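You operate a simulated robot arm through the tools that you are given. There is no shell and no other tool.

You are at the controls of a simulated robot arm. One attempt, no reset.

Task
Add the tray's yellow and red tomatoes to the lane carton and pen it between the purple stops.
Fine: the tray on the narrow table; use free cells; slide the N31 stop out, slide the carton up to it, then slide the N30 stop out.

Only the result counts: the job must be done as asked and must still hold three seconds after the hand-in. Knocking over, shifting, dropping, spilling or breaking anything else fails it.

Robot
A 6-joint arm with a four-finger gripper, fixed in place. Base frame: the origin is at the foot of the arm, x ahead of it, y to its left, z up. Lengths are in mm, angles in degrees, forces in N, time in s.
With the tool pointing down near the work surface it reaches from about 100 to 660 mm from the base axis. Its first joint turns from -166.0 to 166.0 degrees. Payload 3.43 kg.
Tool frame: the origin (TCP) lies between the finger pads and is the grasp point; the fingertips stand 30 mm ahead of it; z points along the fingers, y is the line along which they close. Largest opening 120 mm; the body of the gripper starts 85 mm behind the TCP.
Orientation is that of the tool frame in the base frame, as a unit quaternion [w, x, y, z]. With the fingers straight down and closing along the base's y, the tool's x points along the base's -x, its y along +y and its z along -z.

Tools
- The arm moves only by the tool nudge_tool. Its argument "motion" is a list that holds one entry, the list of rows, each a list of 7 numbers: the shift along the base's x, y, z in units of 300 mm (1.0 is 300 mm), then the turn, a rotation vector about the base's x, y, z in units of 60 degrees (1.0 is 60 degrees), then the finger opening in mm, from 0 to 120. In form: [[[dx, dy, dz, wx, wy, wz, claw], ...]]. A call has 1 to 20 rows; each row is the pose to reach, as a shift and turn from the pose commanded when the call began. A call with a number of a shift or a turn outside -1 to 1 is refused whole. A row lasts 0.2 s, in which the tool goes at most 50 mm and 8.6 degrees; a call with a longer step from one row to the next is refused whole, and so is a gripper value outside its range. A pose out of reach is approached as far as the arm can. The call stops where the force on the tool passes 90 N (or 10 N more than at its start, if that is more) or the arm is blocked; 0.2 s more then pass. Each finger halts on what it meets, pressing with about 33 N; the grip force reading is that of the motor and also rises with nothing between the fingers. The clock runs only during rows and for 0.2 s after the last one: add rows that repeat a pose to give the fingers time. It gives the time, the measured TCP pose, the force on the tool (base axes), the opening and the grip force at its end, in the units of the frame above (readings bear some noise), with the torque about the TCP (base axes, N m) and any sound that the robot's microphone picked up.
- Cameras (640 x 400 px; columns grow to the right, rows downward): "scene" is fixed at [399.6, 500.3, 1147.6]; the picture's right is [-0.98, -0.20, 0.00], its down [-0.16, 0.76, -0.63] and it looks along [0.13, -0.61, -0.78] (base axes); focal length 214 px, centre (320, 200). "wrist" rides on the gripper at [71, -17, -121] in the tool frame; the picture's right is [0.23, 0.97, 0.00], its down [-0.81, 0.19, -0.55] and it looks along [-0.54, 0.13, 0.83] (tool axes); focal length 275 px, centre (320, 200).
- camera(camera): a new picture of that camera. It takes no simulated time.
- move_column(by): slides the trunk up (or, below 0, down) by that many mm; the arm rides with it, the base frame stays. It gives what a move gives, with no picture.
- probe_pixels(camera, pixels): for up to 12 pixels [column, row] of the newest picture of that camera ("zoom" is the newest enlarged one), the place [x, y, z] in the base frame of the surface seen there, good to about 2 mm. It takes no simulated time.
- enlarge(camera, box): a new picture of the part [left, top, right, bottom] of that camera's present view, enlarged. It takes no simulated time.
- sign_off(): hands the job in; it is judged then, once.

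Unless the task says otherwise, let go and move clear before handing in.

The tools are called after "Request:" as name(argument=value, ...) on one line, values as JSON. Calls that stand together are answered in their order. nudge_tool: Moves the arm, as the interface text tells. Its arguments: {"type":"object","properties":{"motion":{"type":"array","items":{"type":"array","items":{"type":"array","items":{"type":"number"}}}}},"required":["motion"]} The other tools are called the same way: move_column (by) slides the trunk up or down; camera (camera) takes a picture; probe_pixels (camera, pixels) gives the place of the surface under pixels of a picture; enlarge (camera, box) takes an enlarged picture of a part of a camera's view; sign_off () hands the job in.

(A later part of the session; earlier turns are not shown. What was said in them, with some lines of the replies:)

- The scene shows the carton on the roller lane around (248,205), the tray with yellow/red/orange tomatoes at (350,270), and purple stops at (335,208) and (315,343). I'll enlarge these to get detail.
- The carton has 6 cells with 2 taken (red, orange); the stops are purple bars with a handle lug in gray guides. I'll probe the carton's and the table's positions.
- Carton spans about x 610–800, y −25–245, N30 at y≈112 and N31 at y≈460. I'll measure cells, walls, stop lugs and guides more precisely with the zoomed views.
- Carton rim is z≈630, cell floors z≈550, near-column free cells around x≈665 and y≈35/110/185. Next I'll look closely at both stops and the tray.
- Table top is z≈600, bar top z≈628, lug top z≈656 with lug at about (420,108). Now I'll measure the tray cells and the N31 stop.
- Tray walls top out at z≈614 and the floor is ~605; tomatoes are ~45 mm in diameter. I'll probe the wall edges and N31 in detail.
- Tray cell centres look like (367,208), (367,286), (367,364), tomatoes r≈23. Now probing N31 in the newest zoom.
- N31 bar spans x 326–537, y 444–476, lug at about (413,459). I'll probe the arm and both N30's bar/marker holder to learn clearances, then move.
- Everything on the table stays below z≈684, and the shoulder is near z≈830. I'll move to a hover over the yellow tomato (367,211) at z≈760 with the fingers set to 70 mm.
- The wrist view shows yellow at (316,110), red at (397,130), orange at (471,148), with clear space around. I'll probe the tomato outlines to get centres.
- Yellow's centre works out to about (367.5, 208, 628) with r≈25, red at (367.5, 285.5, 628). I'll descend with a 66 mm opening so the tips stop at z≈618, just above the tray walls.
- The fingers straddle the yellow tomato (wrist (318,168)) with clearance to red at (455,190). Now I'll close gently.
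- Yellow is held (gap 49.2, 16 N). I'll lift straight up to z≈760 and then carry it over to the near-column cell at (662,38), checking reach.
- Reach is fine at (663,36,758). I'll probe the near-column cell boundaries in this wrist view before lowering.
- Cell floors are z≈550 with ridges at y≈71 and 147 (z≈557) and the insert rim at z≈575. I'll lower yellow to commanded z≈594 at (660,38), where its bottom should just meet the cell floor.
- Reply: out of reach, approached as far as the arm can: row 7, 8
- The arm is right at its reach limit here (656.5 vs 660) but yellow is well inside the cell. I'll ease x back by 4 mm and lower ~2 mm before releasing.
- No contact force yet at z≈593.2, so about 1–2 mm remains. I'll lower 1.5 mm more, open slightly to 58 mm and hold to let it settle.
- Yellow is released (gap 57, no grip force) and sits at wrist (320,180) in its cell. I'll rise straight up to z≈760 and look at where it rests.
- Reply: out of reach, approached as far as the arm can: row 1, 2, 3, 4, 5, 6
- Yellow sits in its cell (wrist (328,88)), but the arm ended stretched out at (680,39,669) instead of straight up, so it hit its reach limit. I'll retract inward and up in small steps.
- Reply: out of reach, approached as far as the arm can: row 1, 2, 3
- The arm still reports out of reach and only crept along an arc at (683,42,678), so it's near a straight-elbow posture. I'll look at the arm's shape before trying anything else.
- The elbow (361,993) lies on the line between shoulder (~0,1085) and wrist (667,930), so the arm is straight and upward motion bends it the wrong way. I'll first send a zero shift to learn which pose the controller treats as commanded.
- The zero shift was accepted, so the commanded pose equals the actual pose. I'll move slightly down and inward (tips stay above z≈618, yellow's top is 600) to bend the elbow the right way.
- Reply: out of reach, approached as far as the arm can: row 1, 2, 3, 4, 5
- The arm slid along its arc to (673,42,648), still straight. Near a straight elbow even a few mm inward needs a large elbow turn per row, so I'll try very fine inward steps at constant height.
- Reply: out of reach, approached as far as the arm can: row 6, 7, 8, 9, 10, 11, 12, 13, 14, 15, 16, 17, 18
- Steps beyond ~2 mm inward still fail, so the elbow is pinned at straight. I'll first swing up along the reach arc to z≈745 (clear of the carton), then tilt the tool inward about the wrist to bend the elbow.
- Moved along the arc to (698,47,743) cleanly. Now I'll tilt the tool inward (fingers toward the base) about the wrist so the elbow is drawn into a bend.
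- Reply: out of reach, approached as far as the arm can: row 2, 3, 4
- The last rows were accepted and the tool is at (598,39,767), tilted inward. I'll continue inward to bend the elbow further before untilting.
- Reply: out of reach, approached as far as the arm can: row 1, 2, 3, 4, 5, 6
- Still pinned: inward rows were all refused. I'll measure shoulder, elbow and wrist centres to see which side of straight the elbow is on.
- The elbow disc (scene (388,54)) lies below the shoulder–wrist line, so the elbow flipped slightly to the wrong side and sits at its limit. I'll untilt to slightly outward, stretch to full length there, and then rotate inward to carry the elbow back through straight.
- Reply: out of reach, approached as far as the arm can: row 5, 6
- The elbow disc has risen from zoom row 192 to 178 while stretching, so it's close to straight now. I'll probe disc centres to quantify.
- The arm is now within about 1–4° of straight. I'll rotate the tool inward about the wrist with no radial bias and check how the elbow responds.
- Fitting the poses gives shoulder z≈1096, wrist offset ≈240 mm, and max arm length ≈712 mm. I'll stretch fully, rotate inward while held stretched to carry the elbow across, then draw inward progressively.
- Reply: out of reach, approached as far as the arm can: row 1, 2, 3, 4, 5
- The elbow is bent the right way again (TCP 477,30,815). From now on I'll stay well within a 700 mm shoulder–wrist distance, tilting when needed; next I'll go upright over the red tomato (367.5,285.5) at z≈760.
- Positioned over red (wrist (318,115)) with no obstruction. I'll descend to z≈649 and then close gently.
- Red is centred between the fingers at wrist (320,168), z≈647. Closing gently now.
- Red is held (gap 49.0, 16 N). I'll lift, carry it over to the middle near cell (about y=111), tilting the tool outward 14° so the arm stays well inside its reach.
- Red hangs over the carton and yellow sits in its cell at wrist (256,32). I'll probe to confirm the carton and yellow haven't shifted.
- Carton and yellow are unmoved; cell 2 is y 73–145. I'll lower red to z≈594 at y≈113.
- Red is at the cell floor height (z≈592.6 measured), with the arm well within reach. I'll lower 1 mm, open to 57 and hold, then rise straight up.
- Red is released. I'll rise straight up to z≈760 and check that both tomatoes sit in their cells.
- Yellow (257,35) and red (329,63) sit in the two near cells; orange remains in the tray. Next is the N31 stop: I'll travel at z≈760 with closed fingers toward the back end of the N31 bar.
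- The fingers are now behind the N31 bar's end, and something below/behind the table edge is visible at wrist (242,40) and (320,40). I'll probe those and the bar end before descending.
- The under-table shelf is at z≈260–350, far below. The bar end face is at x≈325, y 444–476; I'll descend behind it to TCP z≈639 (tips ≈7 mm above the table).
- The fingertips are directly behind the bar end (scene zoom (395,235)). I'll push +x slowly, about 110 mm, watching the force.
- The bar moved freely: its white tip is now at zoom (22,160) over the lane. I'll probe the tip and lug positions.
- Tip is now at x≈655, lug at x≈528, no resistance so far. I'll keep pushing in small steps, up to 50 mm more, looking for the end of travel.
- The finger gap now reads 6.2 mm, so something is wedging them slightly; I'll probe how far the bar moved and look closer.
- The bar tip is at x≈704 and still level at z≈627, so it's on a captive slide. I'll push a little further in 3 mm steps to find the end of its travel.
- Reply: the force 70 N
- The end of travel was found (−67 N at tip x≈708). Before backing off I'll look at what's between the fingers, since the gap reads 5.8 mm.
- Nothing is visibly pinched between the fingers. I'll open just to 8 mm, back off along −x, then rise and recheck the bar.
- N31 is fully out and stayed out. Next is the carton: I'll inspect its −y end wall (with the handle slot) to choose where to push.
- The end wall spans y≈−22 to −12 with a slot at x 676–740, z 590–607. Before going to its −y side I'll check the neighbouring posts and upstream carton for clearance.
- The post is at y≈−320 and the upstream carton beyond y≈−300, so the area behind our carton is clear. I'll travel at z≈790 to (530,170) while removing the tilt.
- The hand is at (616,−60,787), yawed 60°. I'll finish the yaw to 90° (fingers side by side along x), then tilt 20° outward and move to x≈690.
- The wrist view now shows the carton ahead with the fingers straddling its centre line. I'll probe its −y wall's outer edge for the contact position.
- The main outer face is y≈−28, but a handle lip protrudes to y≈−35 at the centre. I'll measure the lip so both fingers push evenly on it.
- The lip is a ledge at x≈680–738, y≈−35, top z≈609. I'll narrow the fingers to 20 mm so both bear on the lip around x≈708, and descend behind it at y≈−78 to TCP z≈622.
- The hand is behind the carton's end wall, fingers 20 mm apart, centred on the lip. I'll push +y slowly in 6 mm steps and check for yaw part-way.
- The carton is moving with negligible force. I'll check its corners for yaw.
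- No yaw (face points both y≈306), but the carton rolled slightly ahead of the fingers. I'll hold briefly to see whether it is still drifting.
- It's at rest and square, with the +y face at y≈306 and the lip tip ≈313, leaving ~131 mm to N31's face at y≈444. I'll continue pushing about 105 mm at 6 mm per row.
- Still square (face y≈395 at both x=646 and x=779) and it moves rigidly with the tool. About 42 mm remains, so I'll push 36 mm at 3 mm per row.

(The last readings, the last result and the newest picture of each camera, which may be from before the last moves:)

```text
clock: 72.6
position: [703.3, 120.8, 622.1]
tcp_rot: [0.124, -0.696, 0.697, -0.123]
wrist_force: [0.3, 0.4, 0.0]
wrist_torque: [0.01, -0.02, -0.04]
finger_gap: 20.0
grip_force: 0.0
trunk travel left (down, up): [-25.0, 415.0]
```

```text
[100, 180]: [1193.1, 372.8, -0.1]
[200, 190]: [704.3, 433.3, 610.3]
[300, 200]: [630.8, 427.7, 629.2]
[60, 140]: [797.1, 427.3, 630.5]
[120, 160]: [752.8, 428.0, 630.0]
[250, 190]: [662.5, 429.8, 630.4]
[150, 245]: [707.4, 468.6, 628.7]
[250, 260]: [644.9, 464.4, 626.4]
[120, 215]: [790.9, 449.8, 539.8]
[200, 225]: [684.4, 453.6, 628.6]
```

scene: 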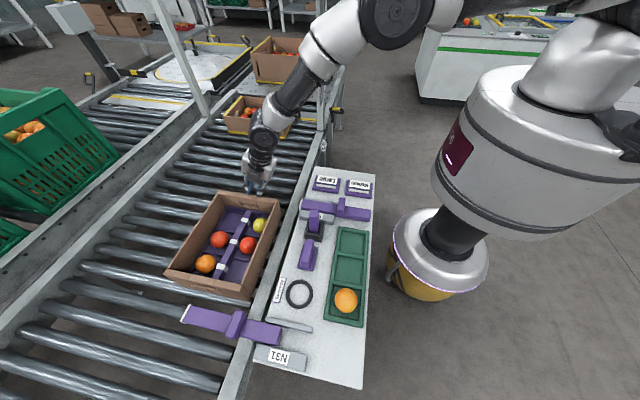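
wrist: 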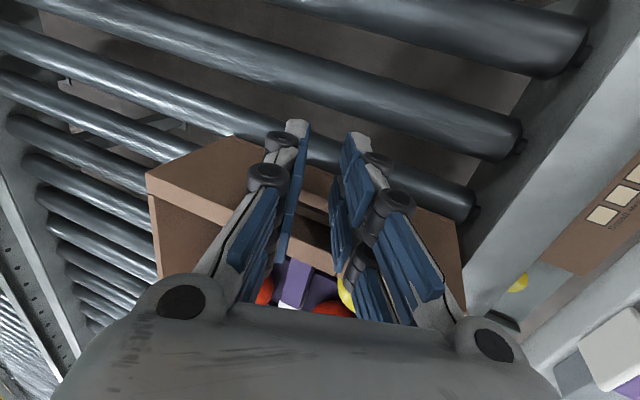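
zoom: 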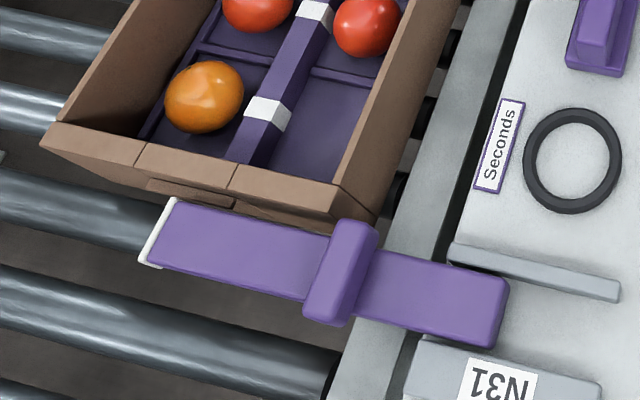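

The lip front is at about y≈438 with ~6 mm left. I'll push on in 1 mm steps and watch for contact force.

Request:
nudge_tool(motion=[[[0, 0.0033, 0, 0, 0, 0, 20], [0, 0.0067, 0, 0, 0, 0, 20], [0, 0.01, 0, 0, 0, 0, 20], [0, 0.0133, 0, 0, 0, 0, 20], [0, 0.0167, 0, 0, 0, 0, 20]]])

Request:
enlarge(camera="scene", box=[180, 270, 270, 340])

```text
clock: 73.8
position: [702.5, 125.7, 623.6]
tcp_rot: [0.122, -0.696, 0.697, -0.124]
wrist_force: [-0.4, -10.0, 3.7]
wrist_torque: [-0.08, 0.07, -0.03]
finger_gap: 20.0
grip_force: 0.1
trunk travel left (down, up): [-25.0, 415.0]
```

```text
5.71 times, centred on (225, 305) of scene
```

zoom: 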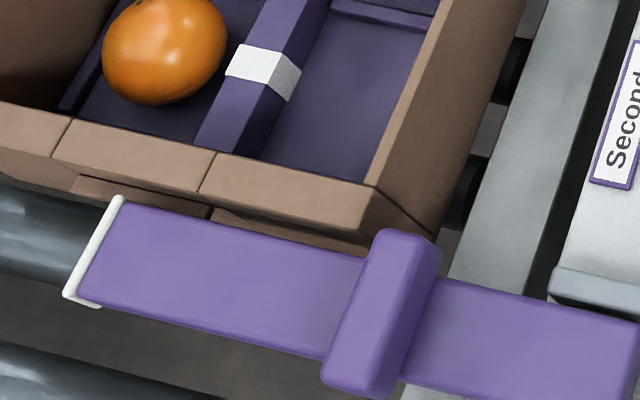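

Contact: −10 N in y, so the carton's lip now rests against N31. I'll verify it's square, then back off.

Request:
probe_pixels(camera="zoom", pixels=[[30, 130], [130, 165], [300, 200], [100, 188], [250, 220], [150, 192], [30, 120], [340, 190], [150, 210], [300, 245]])

Request:
nudge_tool(motion=[[[0, -0.005, 0, 0, 0, 0, 20], [0, -0.015, 0, 0, 0, 0, 20], [0, -0.035, 0, 0, 0, 0, 20], [0, -0.07, 0, 0, 0, 0, 20], [0, -0.12, 0, 0, 0, 0, 20], [0, -0.17, 0, 0, 0, 0, 20], [0, -0.17, 0, 0, 0, 0, 20]]])

Request:
camera(camera="scene")

Request:
enlarge(camera="scene", box=[160, 200, 340, 360])

```text
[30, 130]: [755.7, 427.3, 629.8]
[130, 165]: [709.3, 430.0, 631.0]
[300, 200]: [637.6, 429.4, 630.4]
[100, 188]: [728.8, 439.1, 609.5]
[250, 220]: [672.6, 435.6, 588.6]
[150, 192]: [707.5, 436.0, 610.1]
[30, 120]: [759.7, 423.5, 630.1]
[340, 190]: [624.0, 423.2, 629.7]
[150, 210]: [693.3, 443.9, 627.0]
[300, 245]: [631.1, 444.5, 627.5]
```

```text
clock: 75.4
position: [702.5, 74.6, 622.4]
tcp_rot: [-0.123, 0.696, -0.696, 0.123]
wrist_force: [0.8, 0.3, -0.3]
wrist_torque: [-0.01, 0.04, -0.02]
finger_gap: 20.1
grip_force: 0.1
trunk travel left (down, up): [-25.0, 415.0]
```

```text
taken
```

scene: 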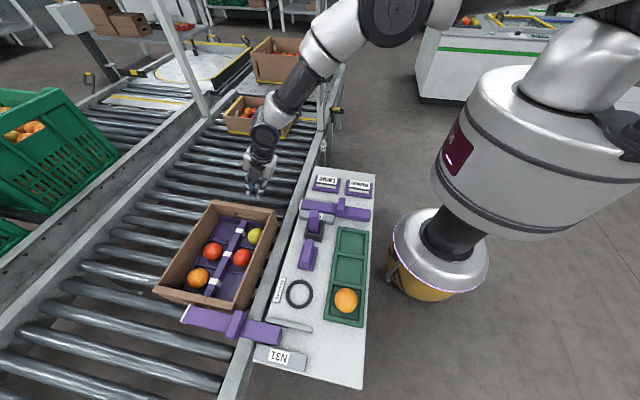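

```text
2.50 times, centred on (250, 280) of scene
```

zoom: 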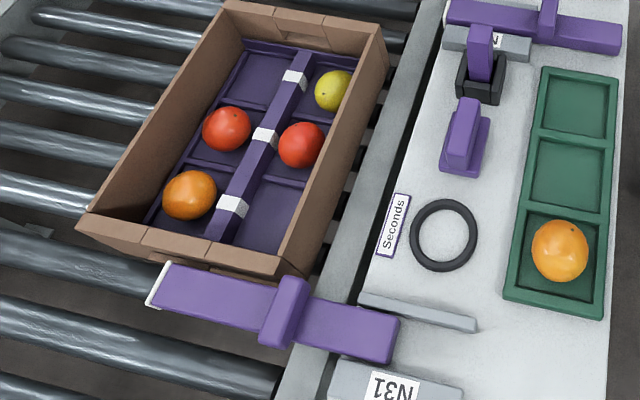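

The carton rests square against N31 (face y≈436). Next is N30; I'll check the marker and holder height near N30's path while raising the hand.

Request:
enlarge(camera="scene", box=[285, 180, 385, 270])

Request:
probe_pixels(camera="zoom", pixels=[[170, 145], [185, 160], [180, 185], [150, 200], [130, 220], [235, 230], [180, 240], [165, 135], [200, 140], [150, 140], [225, 170], [145, 280]])

Request:
nudge_tool(motion=[[[0, 0, 0.1, 0, 0, 0, 20], [0, 0, 0.22, 0, 0, 0, 20], [-0.03, 0, 0.36, 0, 0, 0, 20], [-0.06, 0, 0.5, 0, 0, 0, 20], [-0.06, 0, 0.52, 0, 0, 0, 20]]])

```text
4.44 times, centred on (335, 225) of scene
```

zoom: 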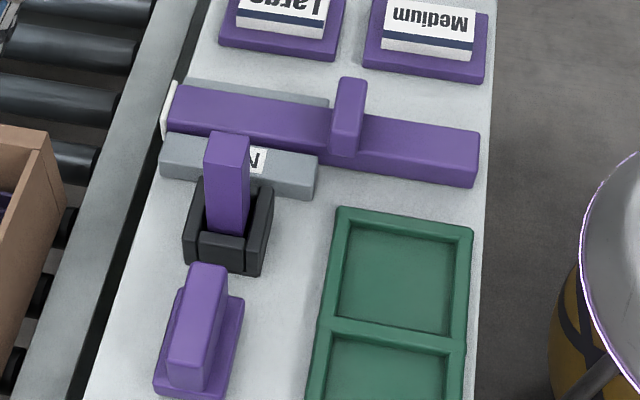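

```text
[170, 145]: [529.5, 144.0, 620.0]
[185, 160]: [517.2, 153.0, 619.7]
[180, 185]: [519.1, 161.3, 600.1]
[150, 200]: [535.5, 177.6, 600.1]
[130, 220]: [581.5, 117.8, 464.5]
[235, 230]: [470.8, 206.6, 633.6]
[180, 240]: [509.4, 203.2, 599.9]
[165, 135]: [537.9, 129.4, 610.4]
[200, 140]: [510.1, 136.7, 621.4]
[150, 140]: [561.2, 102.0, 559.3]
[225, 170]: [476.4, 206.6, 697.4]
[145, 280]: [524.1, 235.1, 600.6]
```

```text
clock: 76.6
position: [684.1, 75.6, 778.3]
tcp_rot: [-0.122, 0.697, -0.696, 0.123]
wrist_force: [0.3, -1.0, 0.4]
wrist_torque: [0.01, -0.01, -0.03]
finger_gap: 20.0
grip_force: 0.0
trunk travel left (down, up): [-25.0, 415.0]
```

The marker occupies y≈185–207, so the hand's ±61 mm width at y≈110 clears it. I'll untilt and unyaw while moving back high over the table toward N30's rear end.

Request:
nudge_tool(motion=[[[-0.08, -0.01, 0.02, 0, 0.08, 0, 20], [-0.19, -0.02, 0.04, 0, 0.17, 0, 10], [-0.3, -0.03, 0.07, 0, 0.25, 0, 0], [-0.414, -0.05, 0.08, 0, 0.3333, 0, 0], [-0.414, -0.05, 0.08, 0, 0.3333, 0, 0]]])

Request:
nudge_tool(motion=[[[-0.04, 0, 0, 0, 0, -0.12, 0], [-0.1, 0, 0, 0, 0, -0.25, 0], [-0.16, 0, 0, 0, 0, -0.38, 0], [-0.22, 0, 0, 0, 0, -0.51, 0], [-0.28, 0, 0, 0, 0, -0.64, 0], [-0.35, 0, 0, 0, 0, -0.77, 0], [-0.42, 0, 0, 0, 0, -0.9, 0], [-0.467, 0, 0, 0, 0, -1.0, 0], [-0.467, 0, 0, 0, 0, -1.0, 0]]])

Request:
nudge_tool(motion=[[[-0.07, 0.02, 0, 0, 0, -0.12, 0], [-0.16, 0.06, 0, 0, 0, -0.25, 0], [-0.27, 0.1, 0, 0, 0, -0.38, 0], [-0.38, 0.14, 0, 0, 0, -0.5, 0], [-0.44, 0.165, 0, 0, 0, -0.5, 0], [-0.44, 0.165, 0, 0, 0, -0.5, 0]]])

Request:
camera(camera="scene")

```text
clock: 77.8
position: [561.4, 61.1, 802.2]
tcp_rot: [-0.001, -0.707, 0.707, 0.001]
wrist_force: [-0.4, -0.3, 0.7]
wrist_torque: [0.01, 0.0, -0.01]
finger_gap: 0.2
grip_force: 33.2
trunk travel left (down, up): [-25.0, 415.0]
```

```text
clock: 79.8
position: [420.1, 59.3, 802.5]
tcp_rot: [0.001, -0.258, 0.966, 0.0]
wrist_force: [-0.2, -0.5, 0.4]
wrist_torque: [-0.02, -0.01, 0.0]
finger_gap: 0.1
grip_force: 33.4
trunk travel left (down, up): [-25.0, 415.0]
```

```text
clock: 81.2
position: [288.3, 109.7, 801.2]
tcp_rot: [0.0, 0.0, 1.0, 0.0]
wrist_force: [0.5, -0.3, -0.5]
wrist_torque: [0.01, 0.0, -0.01]
finger_gap: 0.0
grip_force: 33.0
trunk travel left (down, up): [-25.0, 415.0]
```

```text
taken
```

scene: 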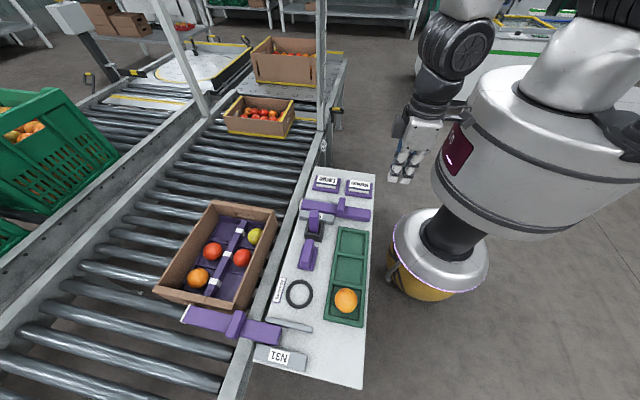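

The hand is upright at (288,110,801), right behind N30's bar line. I'll descend to z≈638 behind the bar end.

Request:
nudge_tool(motion=[[[0, 0.001, -0.14, 0, 0, 0, 0], [0.01, 0.001, -0.28, 0, 0, 0, 0], [0.01, 0.001, -0.42, 0, 0, 0, 0], [0.01, 0.001, -0.51, 0, 0, 0, 0], [0.01, 0.001, -0.5433, 0, 0, 0, 0], [0.01, 0.001, -0.5433, 0, 0, 0, 0]]])

Request:
enlarge(camera="scene", box=[290, 150, 450, 270])

Request:
camera(camera="wrist")

```text
clock: 82.6
position: [291.5, 109.3, 638.3]
tcp_rot: [0.0, 0.0, 1.0, 0.0]
wrist_force: [-1.5, -0.4, 0.6]
wrist_torque: [0.02, -0.01, -0.01]
finger_gap: 0.1
grip_force: 33.1
trunk travel left (down, up): [-25.0, 415.0]
```

```text
3.33 times, centred on (370, 210) of scene
```

zoom: 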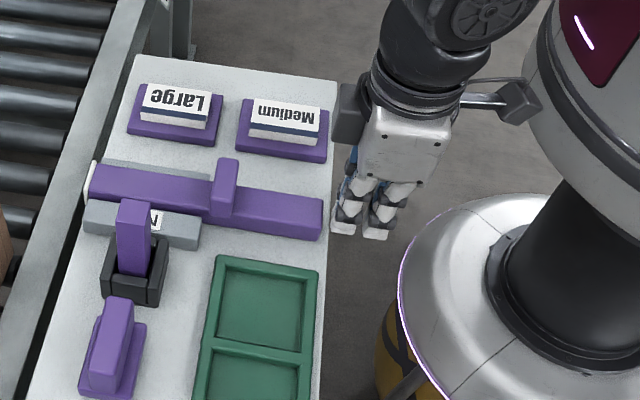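

```text
taken
```

wrist: 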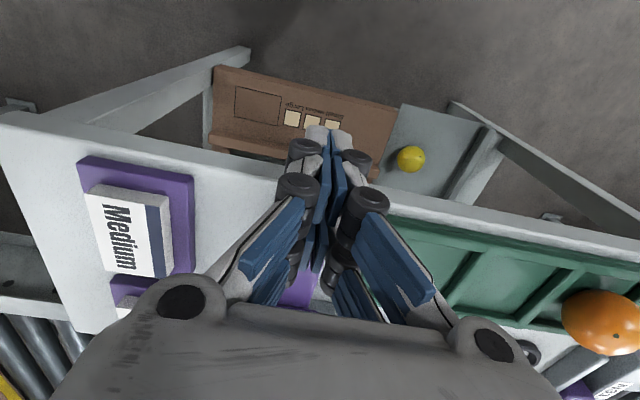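

The fingers are aligned behind the bar, but the last part of the push from the end would bring them between the guides. Pushing the lug's rear face from just above the bar is cleaner here, so I'll rise to z≈663 and move to x≈355 first.

Request:
nudge_tool(motion=[[[0, 0.002, 0.05, 0, 0, 0, 0], [0, 0.002, 0.083, 0, 0, 0, 0], [0.05, 0.002, 0.083, 0, 0, 0, 0], [0.11, 0.002, 0.083, 0, 0, 0, 0], [0.17, 0.002, 0.083, 0, 0, 0, 0], [0.21, 0.002, 0.083, 0, 0, 0, 0], [0.21, 0.002, 0.083, 0, 0, 0, 0]]])

Request:
enlarge(camera="scene", box=[290, 150, 450, 270])

Request:
camera(camera="wrist")

```text
clock: 84.2
position: [354.6, 110.0, 665.3]
tcp_rot: [-0.001, 0.0, 1.0, 0.001]
wrist_force: [0.3, -0.7, 0.2]
wrist_torque: [0.0, -0.01, -0.03]
finger_gap: 0.1
grip_force: 32.9
trunk travel left (down, up): [-25.0, 415.0]
```

```text
3.33 times, centred on (370, 210) of scene
```

zoom: 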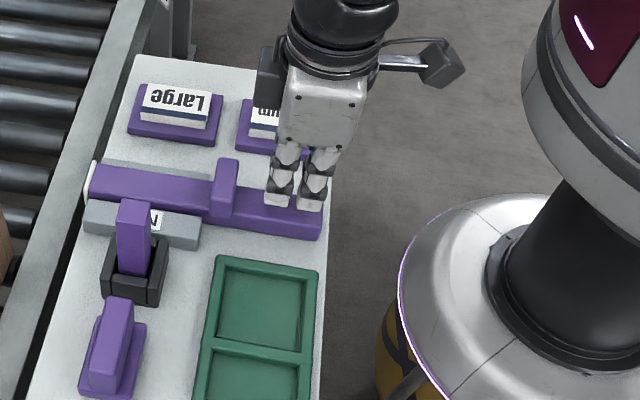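

```text
taken
```

wrist: 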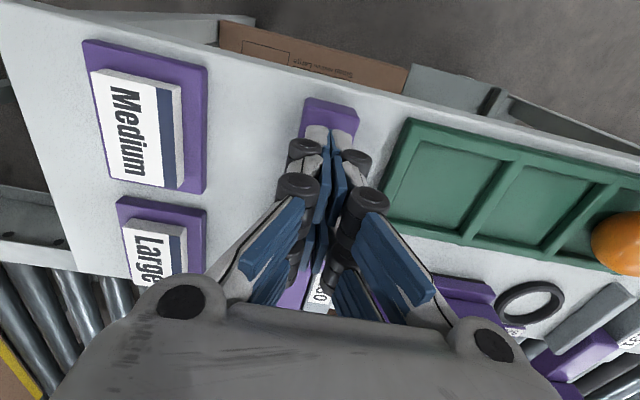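

The closed fingers sit just above the bar behind the lug (scene zoom (300,190)). I'll push +x about 150 mm in steady 8 mm steps.

Request:
nudge_tool(motion=[[[0.025, 0, 0, 0, 0, 0, 0], [0.05, 0, 0, 0, 0, 0, 0], [0.07, 0, 0, 0, 0, 0, 0], [0.09, 0, 0, 0, 0, 0, 0], [0.115, 0, 0, 0, 0, 0, 0], [0.14, 0, 0, 0, 0, 0, 0], [0.165, 0, 0, 0, 0, 0, 0], [0.19, 0, 0, 0, 0, 0, 0], [0.215, 0, 0, 0, 0, 0, 0], [0.24, 0, 0, 0, 0, 0, 0], [0.265, 0, 0, 0, 0, 0, 0], [0.29, 0, 0, 0, 0, 0, 0], [0.315, 0, 0, 0, 0, 0, 0], [0.34, 0, 0, 0, 0, 0, 0], [0.365, 0, 0, 0, 0, 0, 0], [0.39, 0, 0, 0, 0, 0, 0]]])

Request:
camera(camera="scene")

Request:
enlarge(camera="scene", box=[220, 150, 400, 290])

```text
clock: 87.6
position: [471.1, 110.1, 664.9]
tcp_rot: [0.001, -0.001, 1.0, -0.001]
wrist_force: [-0.4, -0.6, -1.0]
wrist_torque: [0.02, 0.04, -0.04]
finger_gap: 0.0
grip_force: 33.2
trunk travel left (down, up): [-25.0, 415.0]
```

```text
taken
```

scene: 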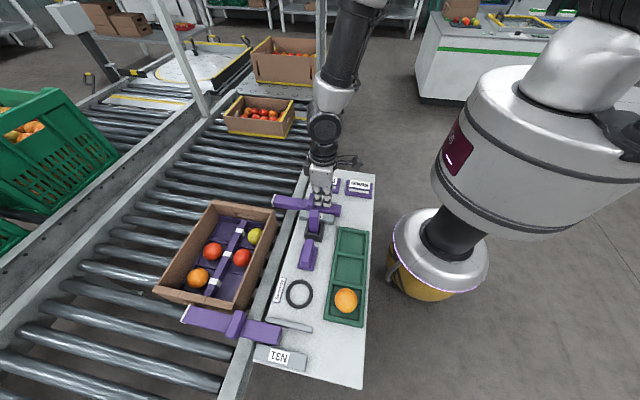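

```text
2.86 times, centred on (310, 220) of scene
```

zoom: 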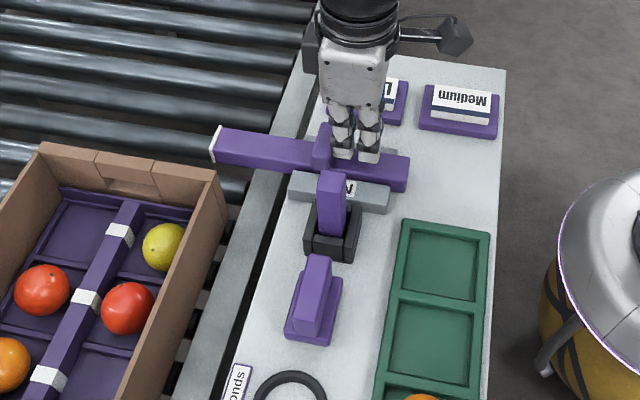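

N30 is sliding smoothly (tip at zoom (213,145)) and the marker is untouched. I'll continue another ~70 mm.

Request:
nudge_tool(motion=[[[0.02, 0, 0, 0, 0, 0, 0], [0.04, 0, 0, 0, 0, 0, 0], [0.06, 0, 0, 0, 0, 0, 0], [0.08, 0, 0, 0, 0, 0, 0], [0.1, 0, 0, 0, 0, 0, 0], [0.12, 0, 0, 0, 0, 0, 0], [0.14, 0, 0, 0, 0, 0, 0], [0.16, 0, 0, 0, 0, 0, 0], [0.18, 0, 0, 0, 0, 0, 0], [0.2, 0, 0, 0, 0, 0, 0], [0.22, 0, 0, 0, 0, 0, 0], [0.235, 0, 0, 0, 0, 0, 0]]])

Request:
enlarge(camera="scene", box=[200, 150, 380, 290])

```text
clock: 90.2
position: [541.8, 110.0, 664.6]
tcp_rot: [0.0, 0.0, 1.0, 0.0]
wrist_force: [-0.8, -0.5, -0.2]
wrist_torque: [0.02, 0.02, 0.03]
finger_gap: 6.2
grip_force: 33.1
trunk travel left (down, up): [-25.0, 415.0]
```

```text
2.86 times, centred on (290, 220) of scene
```

zoom: 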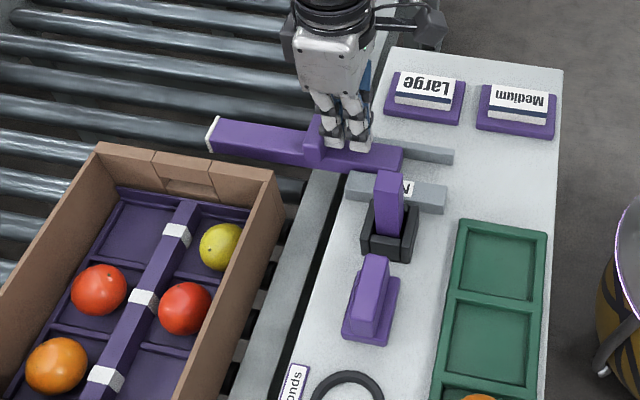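

The bar is nearly all the way out; I'll probe its tip and lug to compare with N31's 170 mm travel.

Request:
probe_pixels(camera="zoom", pixels=[[225, 130], [212, 140], [315, 125], [250, 150], [395, 160], [205, 150], [318, 150]])

Request:
nudge_tool(motion=[[[0.01, 0, 0, 0, 0, 0, 0], [0.02, 0, 0, 0, 0, 0, 0], [0.03, 0, 0, 0, 0, 0, 0], [0.04, 0, 0, 0, 0, 0, 0]]])

Request:
enlarge(camera="scene", box=[200, 150, 380, 290])

Request:
probe_pixels(camera="zoom", pixels=[[225, 130], [212, 140], [315, 125], [250, 150], [395, 160], [205, 150], [318, 150]])

```text
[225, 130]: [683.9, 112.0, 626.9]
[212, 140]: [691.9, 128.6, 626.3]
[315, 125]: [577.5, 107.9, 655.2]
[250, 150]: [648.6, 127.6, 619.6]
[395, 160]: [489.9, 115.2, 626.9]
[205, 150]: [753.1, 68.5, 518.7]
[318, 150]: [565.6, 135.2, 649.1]
```

```text
clock: 91.2
position: [551.7, 110.5, 664.3]
tcp_rot: [-0.001, 0.0, 1.0, 0.0]
wrist_force: [-13.1, 2.0, 3.9]
wrist_torque: [0.07, 0.1, 0.04]
finger_gap: 6.1
grip_force: 33.4
trunk travel left (down, up): [-25.0, 415.0]
```

```text
2.86 times, centred on (290, 220) of scene
```

zoom: 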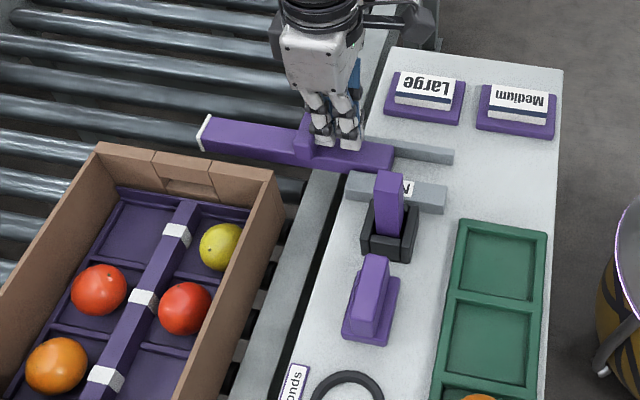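

```text
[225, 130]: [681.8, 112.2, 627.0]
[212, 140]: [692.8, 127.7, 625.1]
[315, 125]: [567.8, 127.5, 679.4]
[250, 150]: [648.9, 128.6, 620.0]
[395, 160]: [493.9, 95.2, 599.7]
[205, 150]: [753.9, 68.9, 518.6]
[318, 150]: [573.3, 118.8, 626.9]
```

Force rose to −13 N, so N30 has reached its end of travel (lug moved ≈172 mm). I'll back off in −x, then rise clear.

Request:
nudge_tool(motion=[[[-0.01, 0, 0, 0, 0, 0, 8], [-0.03, 0, 0, 0, 0, 0, 8], [-0.06, 0, 0, 0, 0, 0, 8], [-0.1, 0, 0.02, 0, 0, 0, 8], [-0.12, 0, 0.12, 0, 0, 0, 8], [-0.12, 0, 0.27, 0, 0, 0, 8], [-0.12, 0, 0.42, 0, 0, 0, 8], [-0.2, -0.02, 0.5, 0, 0, 0, 8], [-0.33, -0.04, 0.52, 0, 0, 0, 8], [-0.47, -0.08, 0.52, 0, 0, 0, 8], [-0.6, -0.12, 0.52, 0, 0, 0, 8], [-0.6, -0.12, 0.52, 0, 0, 0, 8]]])

Request:
camera(camera="scene")

Request:
enlarge(camera="scene", box=[150, 160, 390, 370])

```text
clock: 93.8
position: [372.5, 73.6, 818.5]
tcp_rot: [0.0, 0.0, 1.0, 0.001]
wrist_force: [-0.4, 0.4, -0.2]
wrist_torque: [0.02, -0.05, -0.01]
finger_gap: 8.1
grip_force: 0.1
trunk travel left (down, up): [-25.0, 415.0]
```

```text
taken
```

scene: 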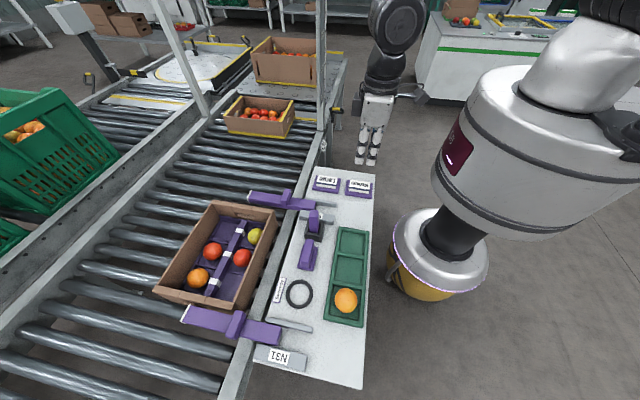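

```text
1.90 times, centred on (270, 265) of scene
```

zoom: 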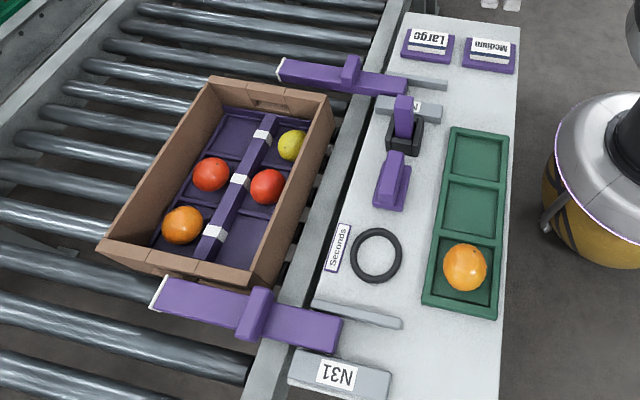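

Both stops are out and the carton sits between them with four tomatoes; orange remains in the tray. I'll probe final positions before handing in.

Request:
probe_pixels(camera="zoom", pixels=[[288, 75], [340, 78], [350, 65], [165, 292], [260, 310], [120, 248], [245, 275], [220, 82], [320, 97], [400, 110], [270, 185], [292, 143]])

Request:
enlarge(camera="scene", box=[150, 190, 290, 350])

```text
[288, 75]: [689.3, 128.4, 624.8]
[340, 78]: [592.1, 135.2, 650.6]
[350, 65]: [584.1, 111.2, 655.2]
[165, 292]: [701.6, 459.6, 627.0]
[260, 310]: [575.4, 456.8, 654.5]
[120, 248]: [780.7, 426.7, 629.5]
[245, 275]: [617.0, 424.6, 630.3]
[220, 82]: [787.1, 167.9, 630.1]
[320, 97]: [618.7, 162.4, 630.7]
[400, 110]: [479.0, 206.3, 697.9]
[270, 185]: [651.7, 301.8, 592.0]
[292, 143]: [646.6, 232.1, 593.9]
```

```text
2.50 times, centred on (220, 270) of scene
```

zoom: 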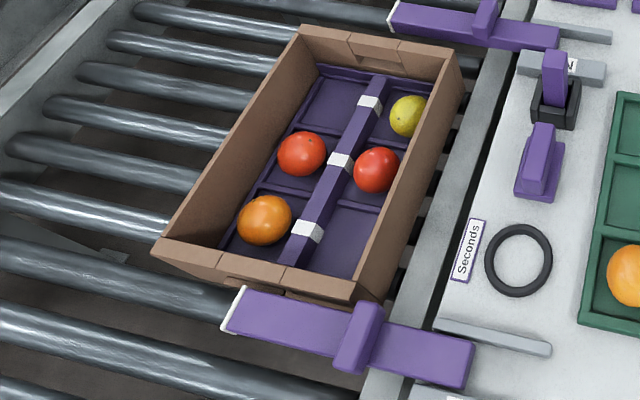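

Final probes show N30's lug at (584,111) and N31's at (575,457), both tips past x≈700. The carton is square against N31 with yellow and red each in their own cell, and the hand is clear at z≈818. I'm handing in.

Request:
sign_off()

```text
The job is handed in.
```

The job is handed in. The yellow and red tomatoes are in the carton, and the carton is penned between the two purple stops. I haven't seen the judging result.

- **Tomatoes:** each went into its own free cell on the carton's table side, yellow at one end and red in the middle. The orange tomato stayed in the tray, since you didn't ask for it.
- **N31 stop:** slid out until it reached its end of travel, about 170 mm.
- **Carton:** pushed along the lane until it touched N31. It stayed square.
- **N30 stop:** slid out to its end of travel behind the carton, leaving a gap of roughly 25 mm.

After placing the yellow tomato, the arm overreached and its elbow locked straight. Freeing it took several moves above the carton, and the checks afterwards showed the carton and the yellow tomato hadn't moved. In the last picture, everything else on the table was still in place. The hand was clear of the table and lane when I handed in.
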